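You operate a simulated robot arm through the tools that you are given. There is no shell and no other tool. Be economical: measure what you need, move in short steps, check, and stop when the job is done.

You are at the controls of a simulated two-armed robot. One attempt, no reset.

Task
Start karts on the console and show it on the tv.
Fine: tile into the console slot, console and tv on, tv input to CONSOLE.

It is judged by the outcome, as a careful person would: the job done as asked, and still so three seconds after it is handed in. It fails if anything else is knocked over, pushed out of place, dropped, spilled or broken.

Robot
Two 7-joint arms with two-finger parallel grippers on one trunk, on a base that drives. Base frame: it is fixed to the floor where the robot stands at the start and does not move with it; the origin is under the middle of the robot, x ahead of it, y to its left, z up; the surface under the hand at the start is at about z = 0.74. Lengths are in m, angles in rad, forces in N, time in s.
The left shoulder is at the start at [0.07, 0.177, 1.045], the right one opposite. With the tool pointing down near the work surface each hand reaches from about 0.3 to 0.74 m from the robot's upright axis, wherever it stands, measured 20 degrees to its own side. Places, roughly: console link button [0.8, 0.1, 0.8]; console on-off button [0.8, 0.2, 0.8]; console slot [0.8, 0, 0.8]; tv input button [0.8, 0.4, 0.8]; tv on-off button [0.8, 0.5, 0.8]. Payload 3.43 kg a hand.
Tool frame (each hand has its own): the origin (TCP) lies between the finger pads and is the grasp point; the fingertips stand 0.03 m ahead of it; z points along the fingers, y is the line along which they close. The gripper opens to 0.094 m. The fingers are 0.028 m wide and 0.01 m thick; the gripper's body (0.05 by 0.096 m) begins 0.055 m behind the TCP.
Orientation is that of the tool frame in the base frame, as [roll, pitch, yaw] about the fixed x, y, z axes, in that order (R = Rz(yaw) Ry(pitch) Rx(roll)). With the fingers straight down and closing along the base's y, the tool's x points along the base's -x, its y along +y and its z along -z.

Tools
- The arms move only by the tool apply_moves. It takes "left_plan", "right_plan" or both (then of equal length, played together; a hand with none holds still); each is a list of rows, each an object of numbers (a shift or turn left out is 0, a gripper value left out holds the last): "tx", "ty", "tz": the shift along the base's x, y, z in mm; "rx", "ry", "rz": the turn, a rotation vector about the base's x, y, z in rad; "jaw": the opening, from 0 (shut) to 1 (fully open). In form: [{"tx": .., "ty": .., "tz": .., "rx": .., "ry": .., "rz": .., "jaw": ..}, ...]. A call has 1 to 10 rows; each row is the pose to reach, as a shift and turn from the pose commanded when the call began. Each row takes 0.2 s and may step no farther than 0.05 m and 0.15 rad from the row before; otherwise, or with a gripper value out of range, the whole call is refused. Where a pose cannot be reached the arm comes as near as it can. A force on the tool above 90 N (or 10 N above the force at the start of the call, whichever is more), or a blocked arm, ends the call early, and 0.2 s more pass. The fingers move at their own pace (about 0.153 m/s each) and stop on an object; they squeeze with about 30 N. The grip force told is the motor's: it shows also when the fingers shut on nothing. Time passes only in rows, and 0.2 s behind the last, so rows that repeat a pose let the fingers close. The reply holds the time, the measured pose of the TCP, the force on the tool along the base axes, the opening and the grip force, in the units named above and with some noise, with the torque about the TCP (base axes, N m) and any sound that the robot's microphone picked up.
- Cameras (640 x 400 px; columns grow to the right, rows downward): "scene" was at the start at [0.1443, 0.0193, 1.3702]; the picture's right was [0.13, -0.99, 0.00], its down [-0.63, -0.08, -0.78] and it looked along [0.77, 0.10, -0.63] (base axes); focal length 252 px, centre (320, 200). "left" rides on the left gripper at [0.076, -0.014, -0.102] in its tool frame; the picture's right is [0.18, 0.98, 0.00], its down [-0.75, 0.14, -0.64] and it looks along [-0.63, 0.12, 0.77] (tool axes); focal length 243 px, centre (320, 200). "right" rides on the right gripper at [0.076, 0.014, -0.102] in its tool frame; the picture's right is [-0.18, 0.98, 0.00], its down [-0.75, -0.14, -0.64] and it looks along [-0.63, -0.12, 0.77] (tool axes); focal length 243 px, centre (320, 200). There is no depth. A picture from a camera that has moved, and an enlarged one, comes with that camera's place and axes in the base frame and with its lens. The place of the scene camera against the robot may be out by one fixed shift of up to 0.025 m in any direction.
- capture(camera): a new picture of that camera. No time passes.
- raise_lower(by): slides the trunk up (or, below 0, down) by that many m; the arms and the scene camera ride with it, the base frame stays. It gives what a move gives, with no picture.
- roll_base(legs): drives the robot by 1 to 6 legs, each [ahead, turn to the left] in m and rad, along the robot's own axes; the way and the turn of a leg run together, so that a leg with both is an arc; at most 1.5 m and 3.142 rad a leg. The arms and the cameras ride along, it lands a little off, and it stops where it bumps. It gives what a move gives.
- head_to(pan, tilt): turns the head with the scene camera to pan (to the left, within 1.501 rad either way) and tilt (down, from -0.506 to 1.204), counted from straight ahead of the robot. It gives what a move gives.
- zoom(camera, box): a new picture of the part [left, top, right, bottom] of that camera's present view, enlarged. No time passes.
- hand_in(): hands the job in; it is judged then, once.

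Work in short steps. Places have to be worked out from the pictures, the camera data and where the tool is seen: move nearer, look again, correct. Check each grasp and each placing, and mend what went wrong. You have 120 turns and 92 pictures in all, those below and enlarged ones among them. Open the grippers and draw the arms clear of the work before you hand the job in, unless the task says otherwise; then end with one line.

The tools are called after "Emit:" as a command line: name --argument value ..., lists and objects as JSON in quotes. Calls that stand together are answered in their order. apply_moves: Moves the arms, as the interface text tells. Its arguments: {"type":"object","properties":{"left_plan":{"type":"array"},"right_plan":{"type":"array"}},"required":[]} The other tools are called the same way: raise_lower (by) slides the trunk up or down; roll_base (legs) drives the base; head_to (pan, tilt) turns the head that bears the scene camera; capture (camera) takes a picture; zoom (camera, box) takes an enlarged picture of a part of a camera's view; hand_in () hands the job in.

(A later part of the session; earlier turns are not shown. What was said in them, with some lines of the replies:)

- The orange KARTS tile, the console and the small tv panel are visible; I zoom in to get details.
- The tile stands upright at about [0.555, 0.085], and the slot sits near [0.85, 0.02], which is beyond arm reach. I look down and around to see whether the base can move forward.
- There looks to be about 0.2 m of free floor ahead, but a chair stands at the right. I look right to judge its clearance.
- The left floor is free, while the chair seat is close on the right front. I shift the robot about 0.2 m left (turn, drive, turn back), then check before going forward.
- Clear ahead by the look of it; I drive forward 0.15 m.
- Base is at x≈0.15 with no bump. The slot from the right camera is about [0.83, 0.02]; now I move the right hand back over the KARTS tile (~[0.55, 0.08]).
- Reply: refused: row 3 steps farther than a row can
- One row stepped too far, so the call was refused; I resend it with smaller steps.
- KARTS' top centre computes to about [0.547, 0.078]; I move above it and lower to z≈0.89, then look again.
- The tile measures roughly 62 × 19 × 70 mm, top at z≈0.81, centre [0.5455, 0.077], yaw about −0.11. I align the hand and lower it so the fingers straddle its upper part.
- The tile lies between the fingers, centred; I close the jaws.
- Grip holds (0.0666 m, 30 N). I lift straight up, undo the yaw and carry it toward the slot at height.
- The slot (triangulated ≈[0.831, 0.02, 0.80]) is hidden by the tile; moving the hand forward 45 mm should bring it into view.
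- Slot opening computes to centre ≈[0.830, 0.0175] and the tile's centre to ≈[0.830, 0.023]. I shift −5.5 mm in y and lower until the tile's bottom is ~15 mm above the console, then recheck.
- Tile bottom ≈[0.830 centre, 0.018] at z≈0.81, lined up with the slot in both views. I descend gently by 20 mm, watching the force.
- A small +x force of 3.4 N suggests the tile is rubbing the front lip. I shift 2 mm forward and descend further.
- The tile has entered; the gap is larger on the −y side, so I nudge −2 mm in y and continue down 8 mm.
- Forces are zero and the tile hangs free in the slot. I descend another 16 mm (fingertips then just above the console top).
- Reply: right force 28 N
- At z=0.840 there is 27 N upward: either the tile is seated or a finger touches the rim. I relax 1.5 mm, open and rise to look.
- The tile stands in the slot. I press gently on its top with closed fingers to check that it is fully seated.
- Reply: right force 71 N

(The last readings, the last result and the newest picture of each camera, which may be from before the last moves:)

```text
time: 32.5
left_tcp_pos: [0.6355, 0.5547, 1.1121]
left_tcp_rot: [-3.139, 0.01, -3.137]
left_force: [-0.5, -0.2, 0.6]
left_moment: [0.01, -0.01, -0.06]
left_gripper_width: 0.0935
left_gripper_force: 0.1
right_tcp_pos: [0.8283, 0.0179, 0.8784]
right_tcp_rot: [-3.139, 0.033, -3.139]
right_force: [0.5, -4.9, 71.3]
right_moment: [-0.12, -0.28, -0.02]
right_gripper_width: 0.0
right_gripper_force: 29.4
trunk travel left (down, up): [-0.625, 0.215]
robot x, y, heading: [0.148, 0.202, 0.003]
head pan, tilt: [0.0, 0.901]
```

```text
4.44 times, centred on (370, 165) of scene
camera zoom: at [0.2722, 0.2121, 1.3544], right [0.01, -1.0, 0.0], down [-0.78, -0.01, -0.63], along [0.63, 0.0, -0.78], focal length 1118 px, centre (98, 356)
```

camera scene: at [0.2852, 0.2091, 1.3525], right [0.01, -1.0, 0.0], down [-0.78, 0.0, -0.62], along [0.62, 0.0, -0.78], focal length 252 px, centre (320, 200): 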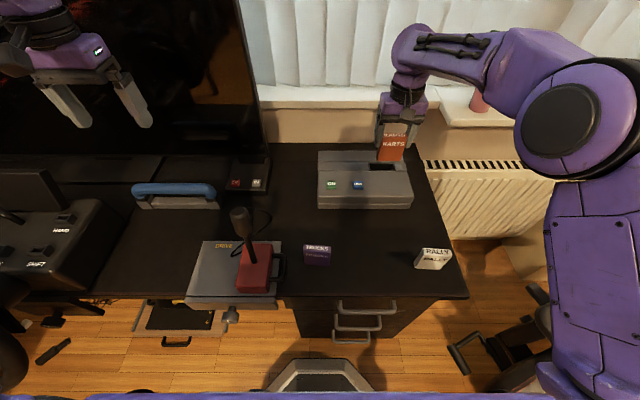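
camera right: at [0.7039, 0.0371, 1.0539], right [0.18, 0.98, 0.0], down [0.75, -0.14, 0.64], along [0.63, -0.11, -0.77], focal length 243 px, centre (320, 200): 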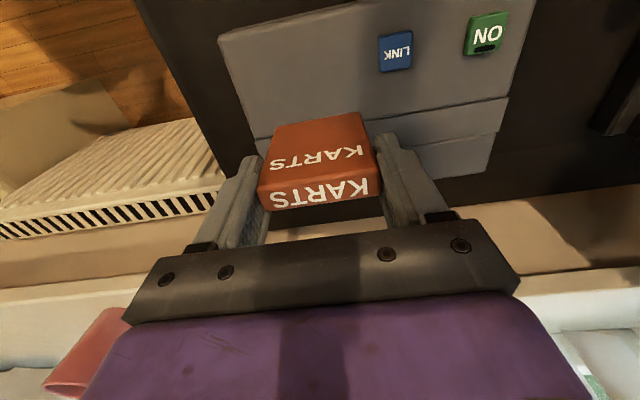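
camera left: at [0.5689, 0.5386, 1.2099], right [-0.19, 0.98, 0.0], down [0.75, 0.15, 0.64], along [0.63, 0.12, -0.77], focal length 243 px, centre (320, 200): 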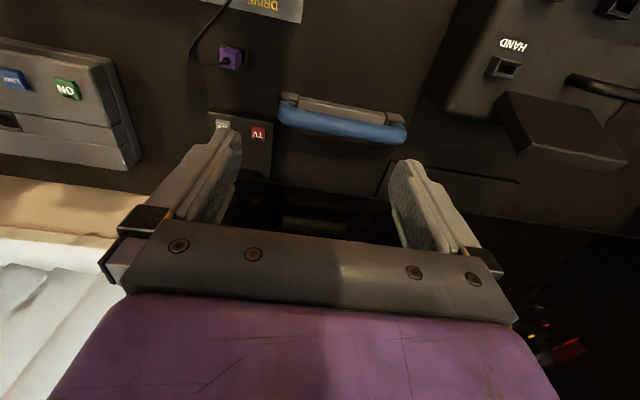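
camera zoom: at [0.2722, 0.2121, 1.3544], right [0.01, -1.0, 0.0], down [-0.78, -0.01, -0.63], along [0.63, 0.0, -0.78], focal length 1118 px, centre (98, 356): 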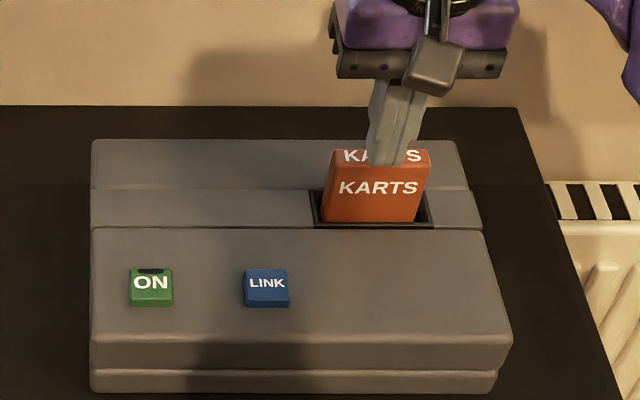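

Pressing reached 71 N and the tile seems to have gone a little deeper. I lift off and look.

Emit:
apply_moves --right_plan '[{"tz": 30}, {"tz": 70}, {"tz": 70}]'

Emit:
zoom --camera "right" --box '[200, 0, 440, 220]'

Emit:
zoom --camera "scene" --box '[310, 120, 430, 210]'

```text
time: 33.2
left_tcp_pos: [0.6462, 0.5531, 1.106]
left_tcp_rot: [-3.141, -0.002, -3.138]
left_force: [1.2, 0.2, -0.1]
left_moment: [0.03, 0.0, -0.03]
left_gripper_width: 0.094
left_gripper_force: 0.1
right_tcp_pos: [0.8329, 0.0175, 0.928]
right_tcp_rot: [-3.141, -0.004, -3.135]
right_force: [-0.7, -0.3, -0.3]
right_moment: [0.04, 0.0, 0.02]
right_gripper_width: 0.0
right_gripper_force: 30.1
trunk travel left (down, up): [-0.625, 0.215]
robot x, y, heading: [0.1506, 0.2032, 0.007]
head pan, tilt: [0.0, 0.901]
```

```text
1.82 times, centred on (320, 110) of right
camera zoom: at [0.7556, 0.031, 1.0304], right [0.18, 0.98, 0.0], down [0.76, -0.14, 0.64], along [0.63, -0.11, -0.77], focal length 441 px, centre (320, 364)
```

zoom: 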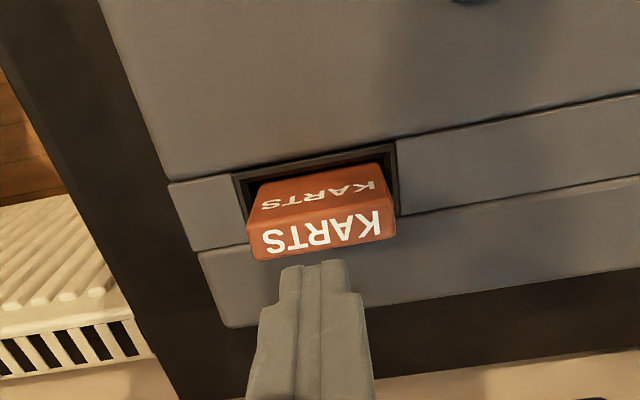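

```text
4.44 times, centred on (370, 165) of scene
camera zoom: at [0.286, 0.2092, 1.3522], right [0.01, -1.0, 0.0], down [-0.78, 0.0, -0.62], along [0.62, 0.0, -0.78], focal length 1118 px, centre (98, 356)
```

zoom: 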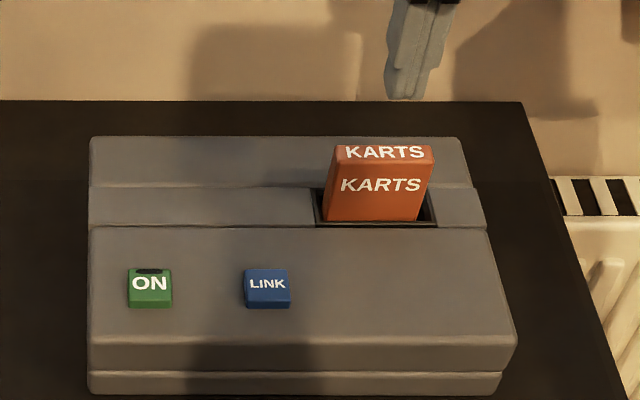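

The tile is upright with ~27 mm inserted and did not move further at 71 N, so it is probably seated; the screen will confirm. Next the console ON button at about [0.755, 0.168]; I move the closed right fingers above it.

Emit:
apply_moves --right_plan '[{"tx": -20, "ty": 30}, {"tx": -40, "ty": 65}, {"tx": -60, "ty": 105}, {"tx": -75, "ty": 145}, {"tx": -78, "ty": 150, "tz": -30}, {"tx": -78, "ty": 150, "tz": -50}, {"tx": -78, "ty": 150, "tz": -50}]'

Emit:
capture --camera "right"

Emit:
zoom --camera "scene" --box '[300, 110, 430, 210]'

```text
time: 34.9
left_tcp_pos: [0.6455, 0.5529, 1.1068]
left_tcp_rot: [3.14, 0.0, -3.137]
left_force: [0.5, -0.1, -1.2]
left_moment: [0.0, 0.02, -0.02]
left_gripper_width: 0.094
left_gripper_force: 0.0
right_tcp_pos: [0.7532, 0.1656, 0.8807]
right_tcp_rot: [-3.141, 0.0, -3.136]
right_force: [-0.4, -1.1, -0.4]
right_moment: [0.02, 0.0, 0.02]
right_gripper_width: 0.0003
right_gripper_force: 29.8
trunk travel left (down, up): [-0.625, 0.215]
robot x, y, heading: [0.149, 0.1998, 0.005]
head pan, tilt: [0.0, 0.901]
```

```text
51 pictures are left
camera right: at [0.6757, 0.1809, 0.9825], right [0.18, 0.98, 0.0], down [0.75, -0.14, 0.64], along [0.63, -0.11, -0.77], focal length 243 px, centre (320, 200)
```

right: 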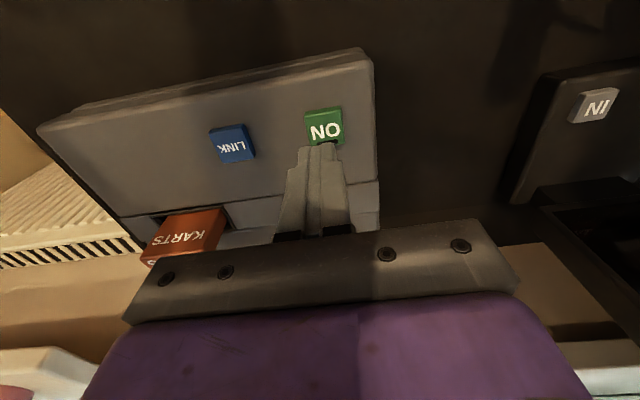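

```text
4.00 times, centred on (365, 160) of scene
camera zoom: at [0.2844, 0.2098, 1.3525], right [0.01, -1.0, 0.0], down [-0.78, 0.0, -0.62], along [0.62, 0.0, -0.78], focal length 1006 px, centre (140, 360)
```

zoom: 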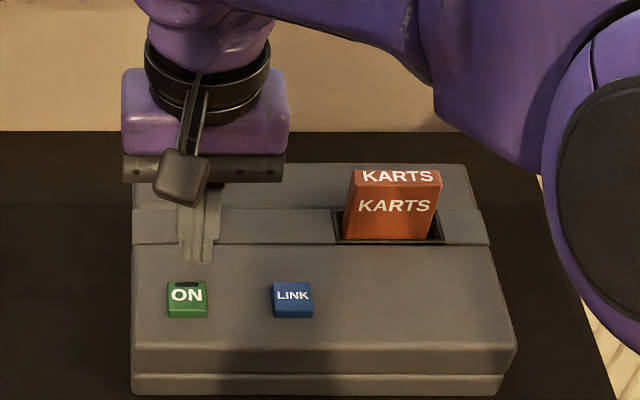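

The fingertips are over ON (button ≈[0.753, 0.170]). I descend to just above and then press in small steps.

Emit:
apply_moves --right_plan '[{"ty": 4, "tz": -20}, {"ty": 4, "tz": -40}, {"ty": 4, "tz": -46}, {"ty": 4, "tz": -50}]'

Emit:
zoom --camera "scene" --box '[300, 130, 430, 210]'

```text
time: 35.9
left_tcp_pos: [0.6441, 0.5534, 1.1074]
left_tcp_rot: [-3.141, 0.001, -3.137]
left_force: [0.1, 0.9, 0.3]
left_moment: [-0.01, 0.0, 0.0]
left_gripper_width: 0.0938
left_gripper_force: 0.1
right_tcp_pos: [0.7544, 0.1711, 0.8327]
right_tcp_rot: [3.141, 0.005, -3.137]
right_force: [0.9, 0.0, 13.0]
right_moment: [0.01, 0.0, 0.02]
right_gripper_width: 0.0
right_gripper_force: 29.7
trunk travel left (down, up): [-0.625, 0.215]
robot x, y, heading: [0.1493, 0.2065, 0.007]
head pan, tilt: [0.0, 0.901]
heard: click
```

```text
4.92 times, centred on (365, 170) of scene
camera zoom: at [0.2827, 0.2098, 1.353], right [0.01, -1.0, 0.0], down [-0.78, 0.0, -0.62], along [0.62, 0.0, -0.78], focal length 1238 px, centre (98, 348)
```

zoom: 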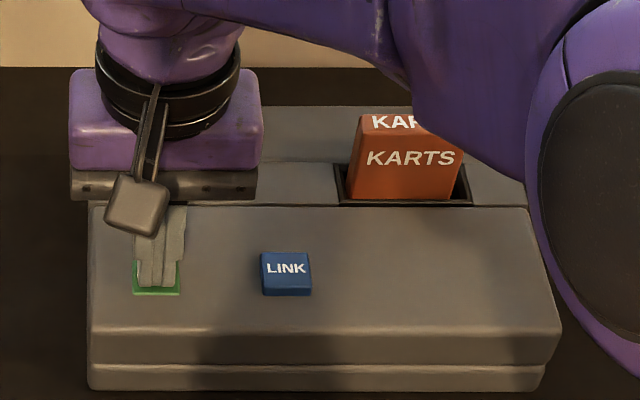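

A click was heard. I lift off and check the ON button's indicator.

Emit:
apply_moves --right_plan '[{"tz": 40}, {"tz": 80}, {"tz": 80}]'

Emit:
zoom --camera "scene" --box '[310, 130, 430, 210]'

Emit:
capture --camera "left"

```text
time: 36.6
left_tcp_pos: [0.6454, 0.5539, 1.1068]
left_tcp_rot: [3.141, 0.001, -3.136]
left_force: [0.4, -0.4, 0.0]
left_moment: [0.01, 0.0, 0.0]
left_gripper_width: 0.0942
left_gripper_force: 0.1
right_tcp_pos: [0.7544, 0.1721, 0.91]
right_tcp_rot: [-3.141, 0.0, -3.136]
right_force: [0.4, -0.8, 0.1]
right_moment: [0.02, -0.05, 0.0]
right_gripper_width: 0.0
right_gripper_force: 29.7
trunk travel left (down, up): [-0.625, 0.215]
robot x, y, heading: [0.1501, 0.1997, -0.001]
head pan, tilt: [0.0, 0.901]
```

```text
5.00 times, centred on (370, 170) of scene
camera zoom: at [0.2857, 0.2098, 1.3524], right [0.01, -1.0, 0.0], down [-0.78, 0.0, -0.62], along [0.62, 0.0, -0.78], focal length 1258 px, centre (70, 350)
```

zoom: 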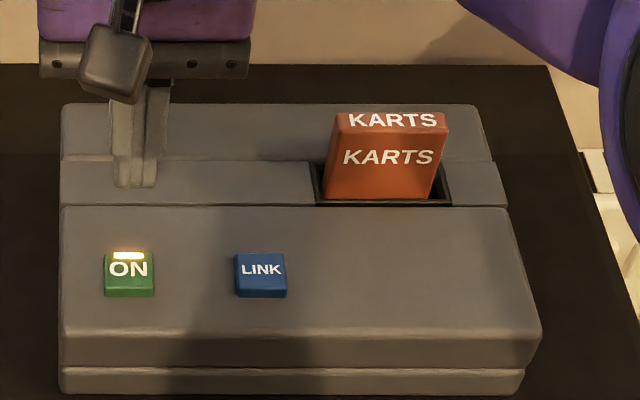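

```text
47 pictures are left
camera left: at [0.5698, 0.5386, 1.2095], right [-0.19, 0.98, 0.0], down [0.75, 0.15, 0.64], along [0.63, 0.12, -0.77], focal length 243 px, centre (320, 200)
```

left: 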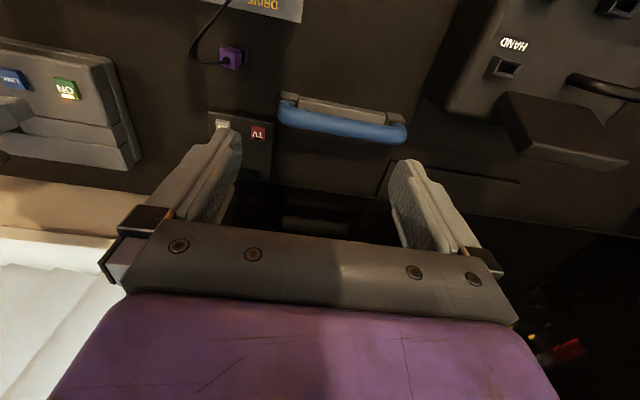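

The console's light is on. TV button triangulates to ≈[0.788, 0.458, 0.77] and IN to ≈[0.788, 0.399]. I raise/retract the right hand and bring the closed left hand above the TV button.

Emit:
apply_moves --right_plan '[{"tx": -10, "tz": 35}, {"tx": -30, "ty": -10, "tz": 70}, {"tx": -60, "ty": -30, "tz": 100}, {"tx": -90, "ty": -50, "tz": 120}, {"tx": -120, "ty": -70, "tz": 130}, {"tx": -140, "ty": -80, "tz": 130}, {"tx": -140, "ty": -80, "tz": 130}]' --left_plan '[{"tx": 30, "ty": -20, "tz": -20, "jaw": 0}, {"tx": 60, "ty": -40, "tz": -45, "jaw": 0}, {"tx": 90, "ty": -60, "tz": -75, "jaw": 0}, {"tx": 115, "ty": -75, "tz": -110, "jaw": 0}, {"tx": 135, "ty": -90, "tz": -150, "jaw": 0}, {"tx": 143, "ty": -95, "tz": -190, "jaw": 0}, {"tx": 143, "ty": -95, "tz": -200, "jaw": 0}]'

Emit:
capture --camera "left"

Emit:
capture --camera "scene"

```text
time: 38.2
left_tcp_pos: [0.7886, 0.4593, 0.9056]
left_tcp_rot: [-3.141, 0.0, -3.136]
left_force: [-0.3, 0.0, -0.5]
left_moment: [0.0, 0.0, -0.01]
left_gripper_width: 0.0001
left_gripper_force: 30.5
right_tcp_pos: [0.613, 0.0906, 1.0409]
right_tcp_rot: [-3.14, 0.0, -3.137]
right_force: [0.1, -0.9, -0.6]
right_moment: [-0.04, 0.03, -0.01]
right_gripper_width: 0.0
right_gripper_force: 29.8
trunk travel left (down, up): [-0.625, 0.215]
robot x, y, heading: [0.1502, 0.1987, 0.002]
head pan, tilt: [0.0, 0.901]
```

```text
46 pictures are left
camera left: at [0.7122, 0.4443, 1.0092], right [-0.19, 0.98, 0.0], down [0.75, 0.15, 0.64], along [0.63, 0.12, -0.77], focal length 243 px, centre (320, 200)
```

left: 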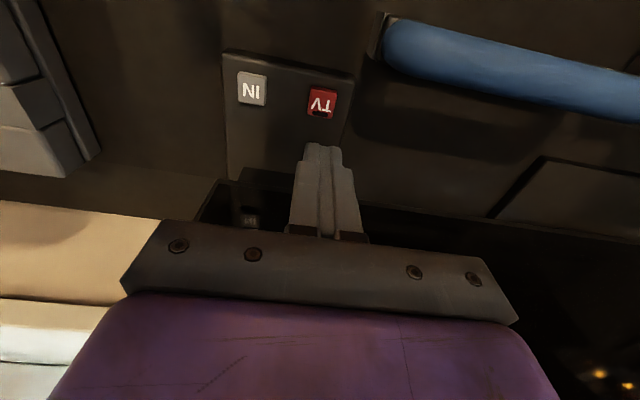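

```text
45 pictures are left
camera scene: at [0.2849, 0.2099, 1.3525], right [0.01, -1.0, 0.0], down [-0.78, 0.0, -0.62], along [0.62, 0.0, -0.78], focal length 252 px, centre (320, 200)
```

scene: 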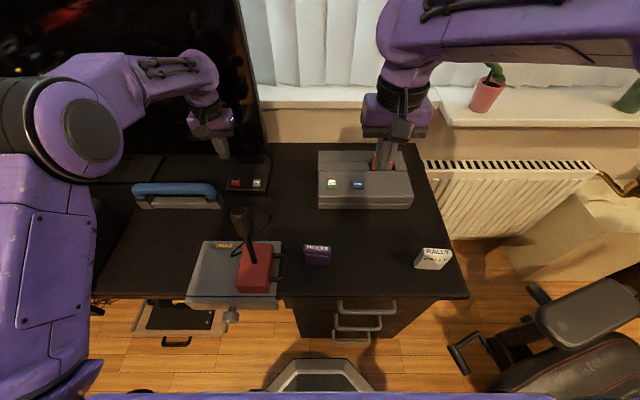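

The tip is right above TV (≈[0.788, 0.460]). I lower and press in small steps.

Emit:
apply_moves --left_plan '[{"tz": -40}, {"tz": -75}, {"tz": -92}, {"tz": -98}, {"tz": -102}]'

Emit:
zoom --camera "left" --box '[200, 40, 440, 220]'

```text
time: 39.5
left_tcp_pos: [0.7884, 0.4589, 0.805]
left_tcp_rot: [-3.139, 0.001, -3.137]
left_force: [1.7, 0.8, 0.9]
left_moment: [-0.02, -0.04, 0.02]
left_gripper_width: 0.0
left_gripper_force: 30.0
right_tcp_pos: [0.6147, 0.0902, 1.0404]
right_tcp_rot: [3.141, -0.002, -3.137]
right_force: [-0.1, 0.7, -0.7]
right_moment: [0.0, 0.01, -0.02]
right_gripper_width: 0.0
right_gripper_force: 29.8
trunk travel left (down, up): [-0.625, 0.215]
robot x, y, heading: [0.1486, 0.2023, 0.006]
head pan, tilt: [0.0, 0.901]
heard: click
```

```text
2.22 times, centred on (320, 130) of left
camera zoom: at [0.7118, 0.4434, 0.9079], right [-0.19, 0.98, 0.0], down [0.75, 0.15, 0.64], along [0.63, 0.12, -0.77], focal length 539 px, centre (320, 356)
```

zoom: 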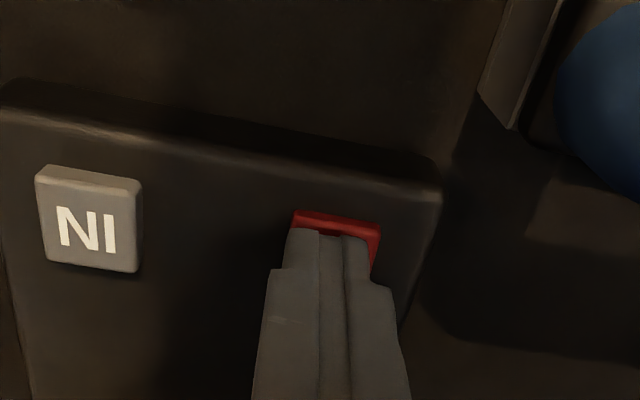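

Click heard. I lift, and look with the scene camera toward the screen.

Emit:
apply_moves --left_plan '[{"tz": 35}, {"ty": -30, "tz": 60}, {"ty": -64, "tz": 60}, {"ty": -64, "tz": 60}]'

Emit:
head_to --pan 0.5 --tilt 0.35

Emit:
capture --camera "scene"

Emit:
capture --camera "left"

```text
time: 40.5
left_tcp_pos: [0.789, 0.3939, 0.8653]
left_tcp_rot: [-3.14, 0.001, -3.136]
left_force: [-0.6, 1.0, 0.0]
left_moment: [0.02, -0.04, -0.01]
left_gripper_width: 0.0002
left_gripper_force: 29.8
right_tcp_pos: [0.6135, 0.0912, 1.042]
right_tcp_rot: [3.141, 0.0, -3.137]
right_force: [-0.4, 0.1, -0.4]
right_moment: [0.0, -0.02, 0.03]
right_gripper_width: 0.0
right_gripper_force: 29.8
trunk travel left (down, up): [-0.625, 0.215]
robot x, y, heading: [0.1498, 0.2015, 0.007]
head pan, tilt: [0.0, 0.901]
```

```text
time: 41.4
left_tcp_pos: [0.7877, 0.3942, 0.8643]
left_tcp_rot: [-3.14, 0.001, -3.136]
left_force: [0.5, 0.1, -0.5]
left_moment: [0.02, 0.0, 0.01]
left_gripper_width: 0.0002
left_gripper_force: 30.2
right_tcp_pos: [0.6131, 0.0909, 1.0411]
right_tcp_rot: [-3.141, -0.001, -3.136]
right_force: [0.8, 0.2, -0.7]
right_moment: [-0.03, 0.01, 0.01]
right_gripper_width: 0.0004
right_gripper_force: 30.0
trunk travel left (down, up): [-0.625, 0.215]
robot x, y, heading: [0.1501, 0.1974, 0.009]
head pan, tilt: [0.499, 0.351]
```

```text
43 pictures are left
camera scene: at [0.2907, 0.2542, 1.4], right [0.48, -0.88, 0.0], down [-0.3, -0.17, -0.94], along [0.82, 0.45, -0.34], focal length 252 px, centre (320, 200)
```

scene: 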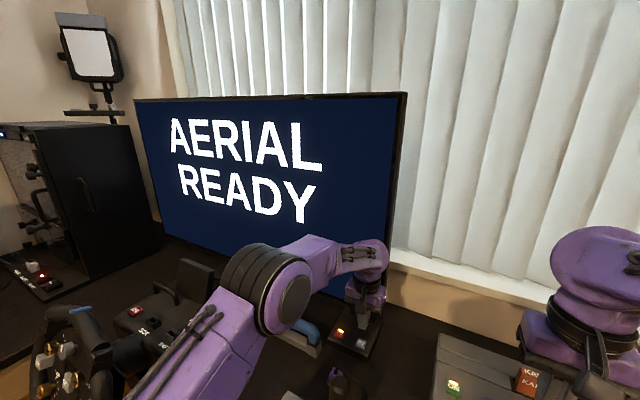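

```text
42 pictures are left
camera left: at [0.7116, 0.3789, 0.9674], right [-0.19, 0.98, 0.0], down [0.75, 0.15, 0.64], along [0.63, 0.12, -0.77], focal length 243 px, centre (320, 200)
```

left: 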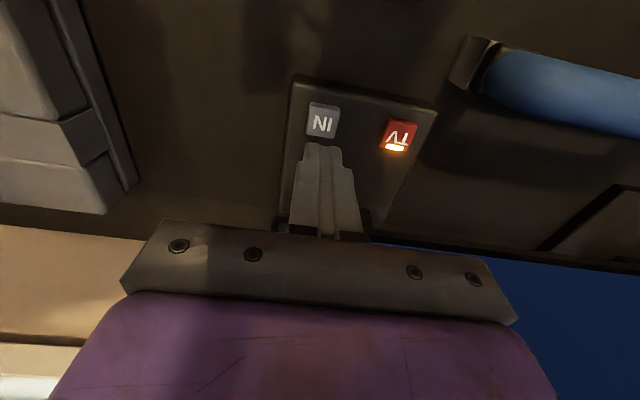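

The tv is on showing "AERIAL READY". The fingers are above IN; I press and lift once.

Emit:
apply_moves --left_plan '[{"tz": -35}, {"tz": -52}, {"tz": -58}, {"tz": -62}, {"tz": -30}, {"tz": 10}, {"tz": 10}]'

Emit:
capture --camera "scene"

```text
time: 43.0
left_tcp_pos: [0.7881, 0.3952, 0.8748]
left_tcp_rot: [-3.141, -0.001, -3.137]
left_force: [0.5, 0.6, -0.6]
left_moment: [-0.01, 0.01, 0.02]
left_gripper_width: 0.0
left_gripper_force: 30.0
right_tcp_pos: [0.6134, 0.0912, 1.0411]
right_tcp_rot: [-3.141, 0.001, -3.138]
right_force: [0.0, 0.8, 1.1]
right_moment: [0.02, -0.01, -0.01]
right_gripper_width: 0.0
right_gripper_force: 30.2
trunk travel left (down, up): [-0.625, 0.215]
robot x, y, heading: [0.1497, 0.2017, 0.006]
head pan, tilt: [0.499, 0.351]
heard: click
```

```text
41 pictures are left
camera scene: at [0.2915, 0.2544, 1.3999], right [0.48, -0.88, 0.0], down [-0.3, -0.17, -0.94], along [0.82, 0.45, -0.34], focal length 252 px, centre (320, 200)
```

scene: 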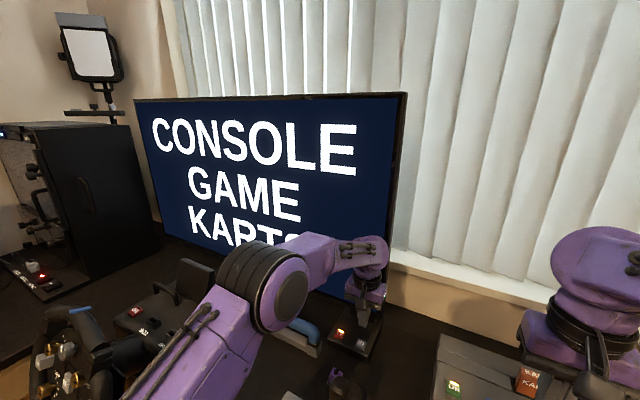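

The tv shows "CONSOLE GAME KARTS", so the tile is seated and recognised. I raise the hands clear and open the grippers.

Emit:
apply_moves --left_plan '[{"tz": 40}, {"tz": 85}, {"tx": -20, "ty": 20, "tz": 125}, {"tx": -55, "ty": 45, "tz": 150}, {"tx": -90, "ty": 70, "tz": 170}, {"tx": -120, "ty": 95, "tz": 190, "jaw": 1}, {"tx": -140, "ty": 120, "tz": 210, "jaw": 1}, {"tx": -140, "ty": 120, "tz": 210, "jaw": 1}]' --right_plan '[{"tz": 30}, {"tz": 60}, {"tz": 60, "jaw": 1}, {"tz": 60, "jaw": 1}, {"tz": 60, "jaw": 1}, {"tz": 60, "jaw": 1}, {"tz": 60, "jaw": 1}, {"tz": 60, "jaw": 1}]'

Emit:
head_to --pan 0.1 --tilt 0.7

Emit:
capture --camera "scene"

```text
time: 44.8
left_tcp_pos: [0.6485, 0.5138, 1.084]
left_tcp_rot: [3.141, 0.001, -3.137]
left_force: [-0.3, -0.6, 0.2]
left_moment: [0.02, 0.0, -0.02]
left_gripper_width: 0.0944
left_gripper_force: 0.0
right_tcp_pos: [0.6138, 0.0915, 1.1004]
right_tcp_rot: [-3.141, 0.0, -3.136]
right_force: [-0.1, -0.8, -0.6]
right_moment: [0.03, 0.01, 0.01]
right_gripper_width: 0.0939
right_gripper_force: 0.1
trunk travel left (down, up): [-0.625, 0.215]
robot x, y, heading: [0.1524, 0.2017, 0.004]
head pan, tilt: [0.499, 0.351]
```

```text
time: 45.7
left_tcp_pos: [0.6468, 0.5138, 1.0848]
left_tcp_rot: [3.141, -0.001, -3.135]
left_force: [0.6, 0.9, 0.2]
left_moment: [0.0, -0.02, 0.04]
left_gripper_width: 0.0942
left_gripper_force: 0.0
right_tcp_pos: [0.613, 0.0912, 1.1014]
right_tcp_rot: [3.141, 0.001, -3.137]
right_force: [0.3, -0.3, 0.9]
right_moment: [0.0, -0.01, -0.01]
right_gripper_width: 0.0938
right_gripper_force: 0.0
trunk travel left (down, up): [-0.625, 0.215]
robot x, y, heading: [0.1474, 0.1986, 0.003]
head pan, tilt: [0.099, 0.7]
```

```text
40 pictures are left
camera scene: at [0.2935, 0.2184, 1.3687], right [0.11, -0.99, 0.0], down [-0.64, -0.07, -0.77], along [0.76, 0.08, -0.64], focal length 252 px, centre (320, 200)
```

scene: 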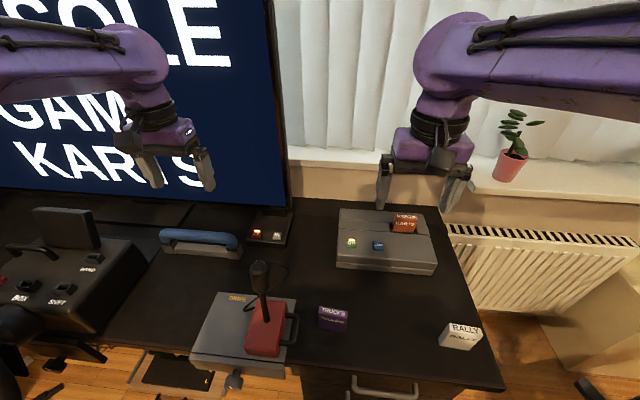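

The tile is in the slot, both lights are on, the tv shows CONSOLE / GAME KARTS, and nothing else has moved, so I hand in.

Emit:
hand_in

```text
The job is handed in.
```

Karts is running on the console and showing on the tv: the tile is in the slot, both are on, and the tv input is set to CONSOLE.
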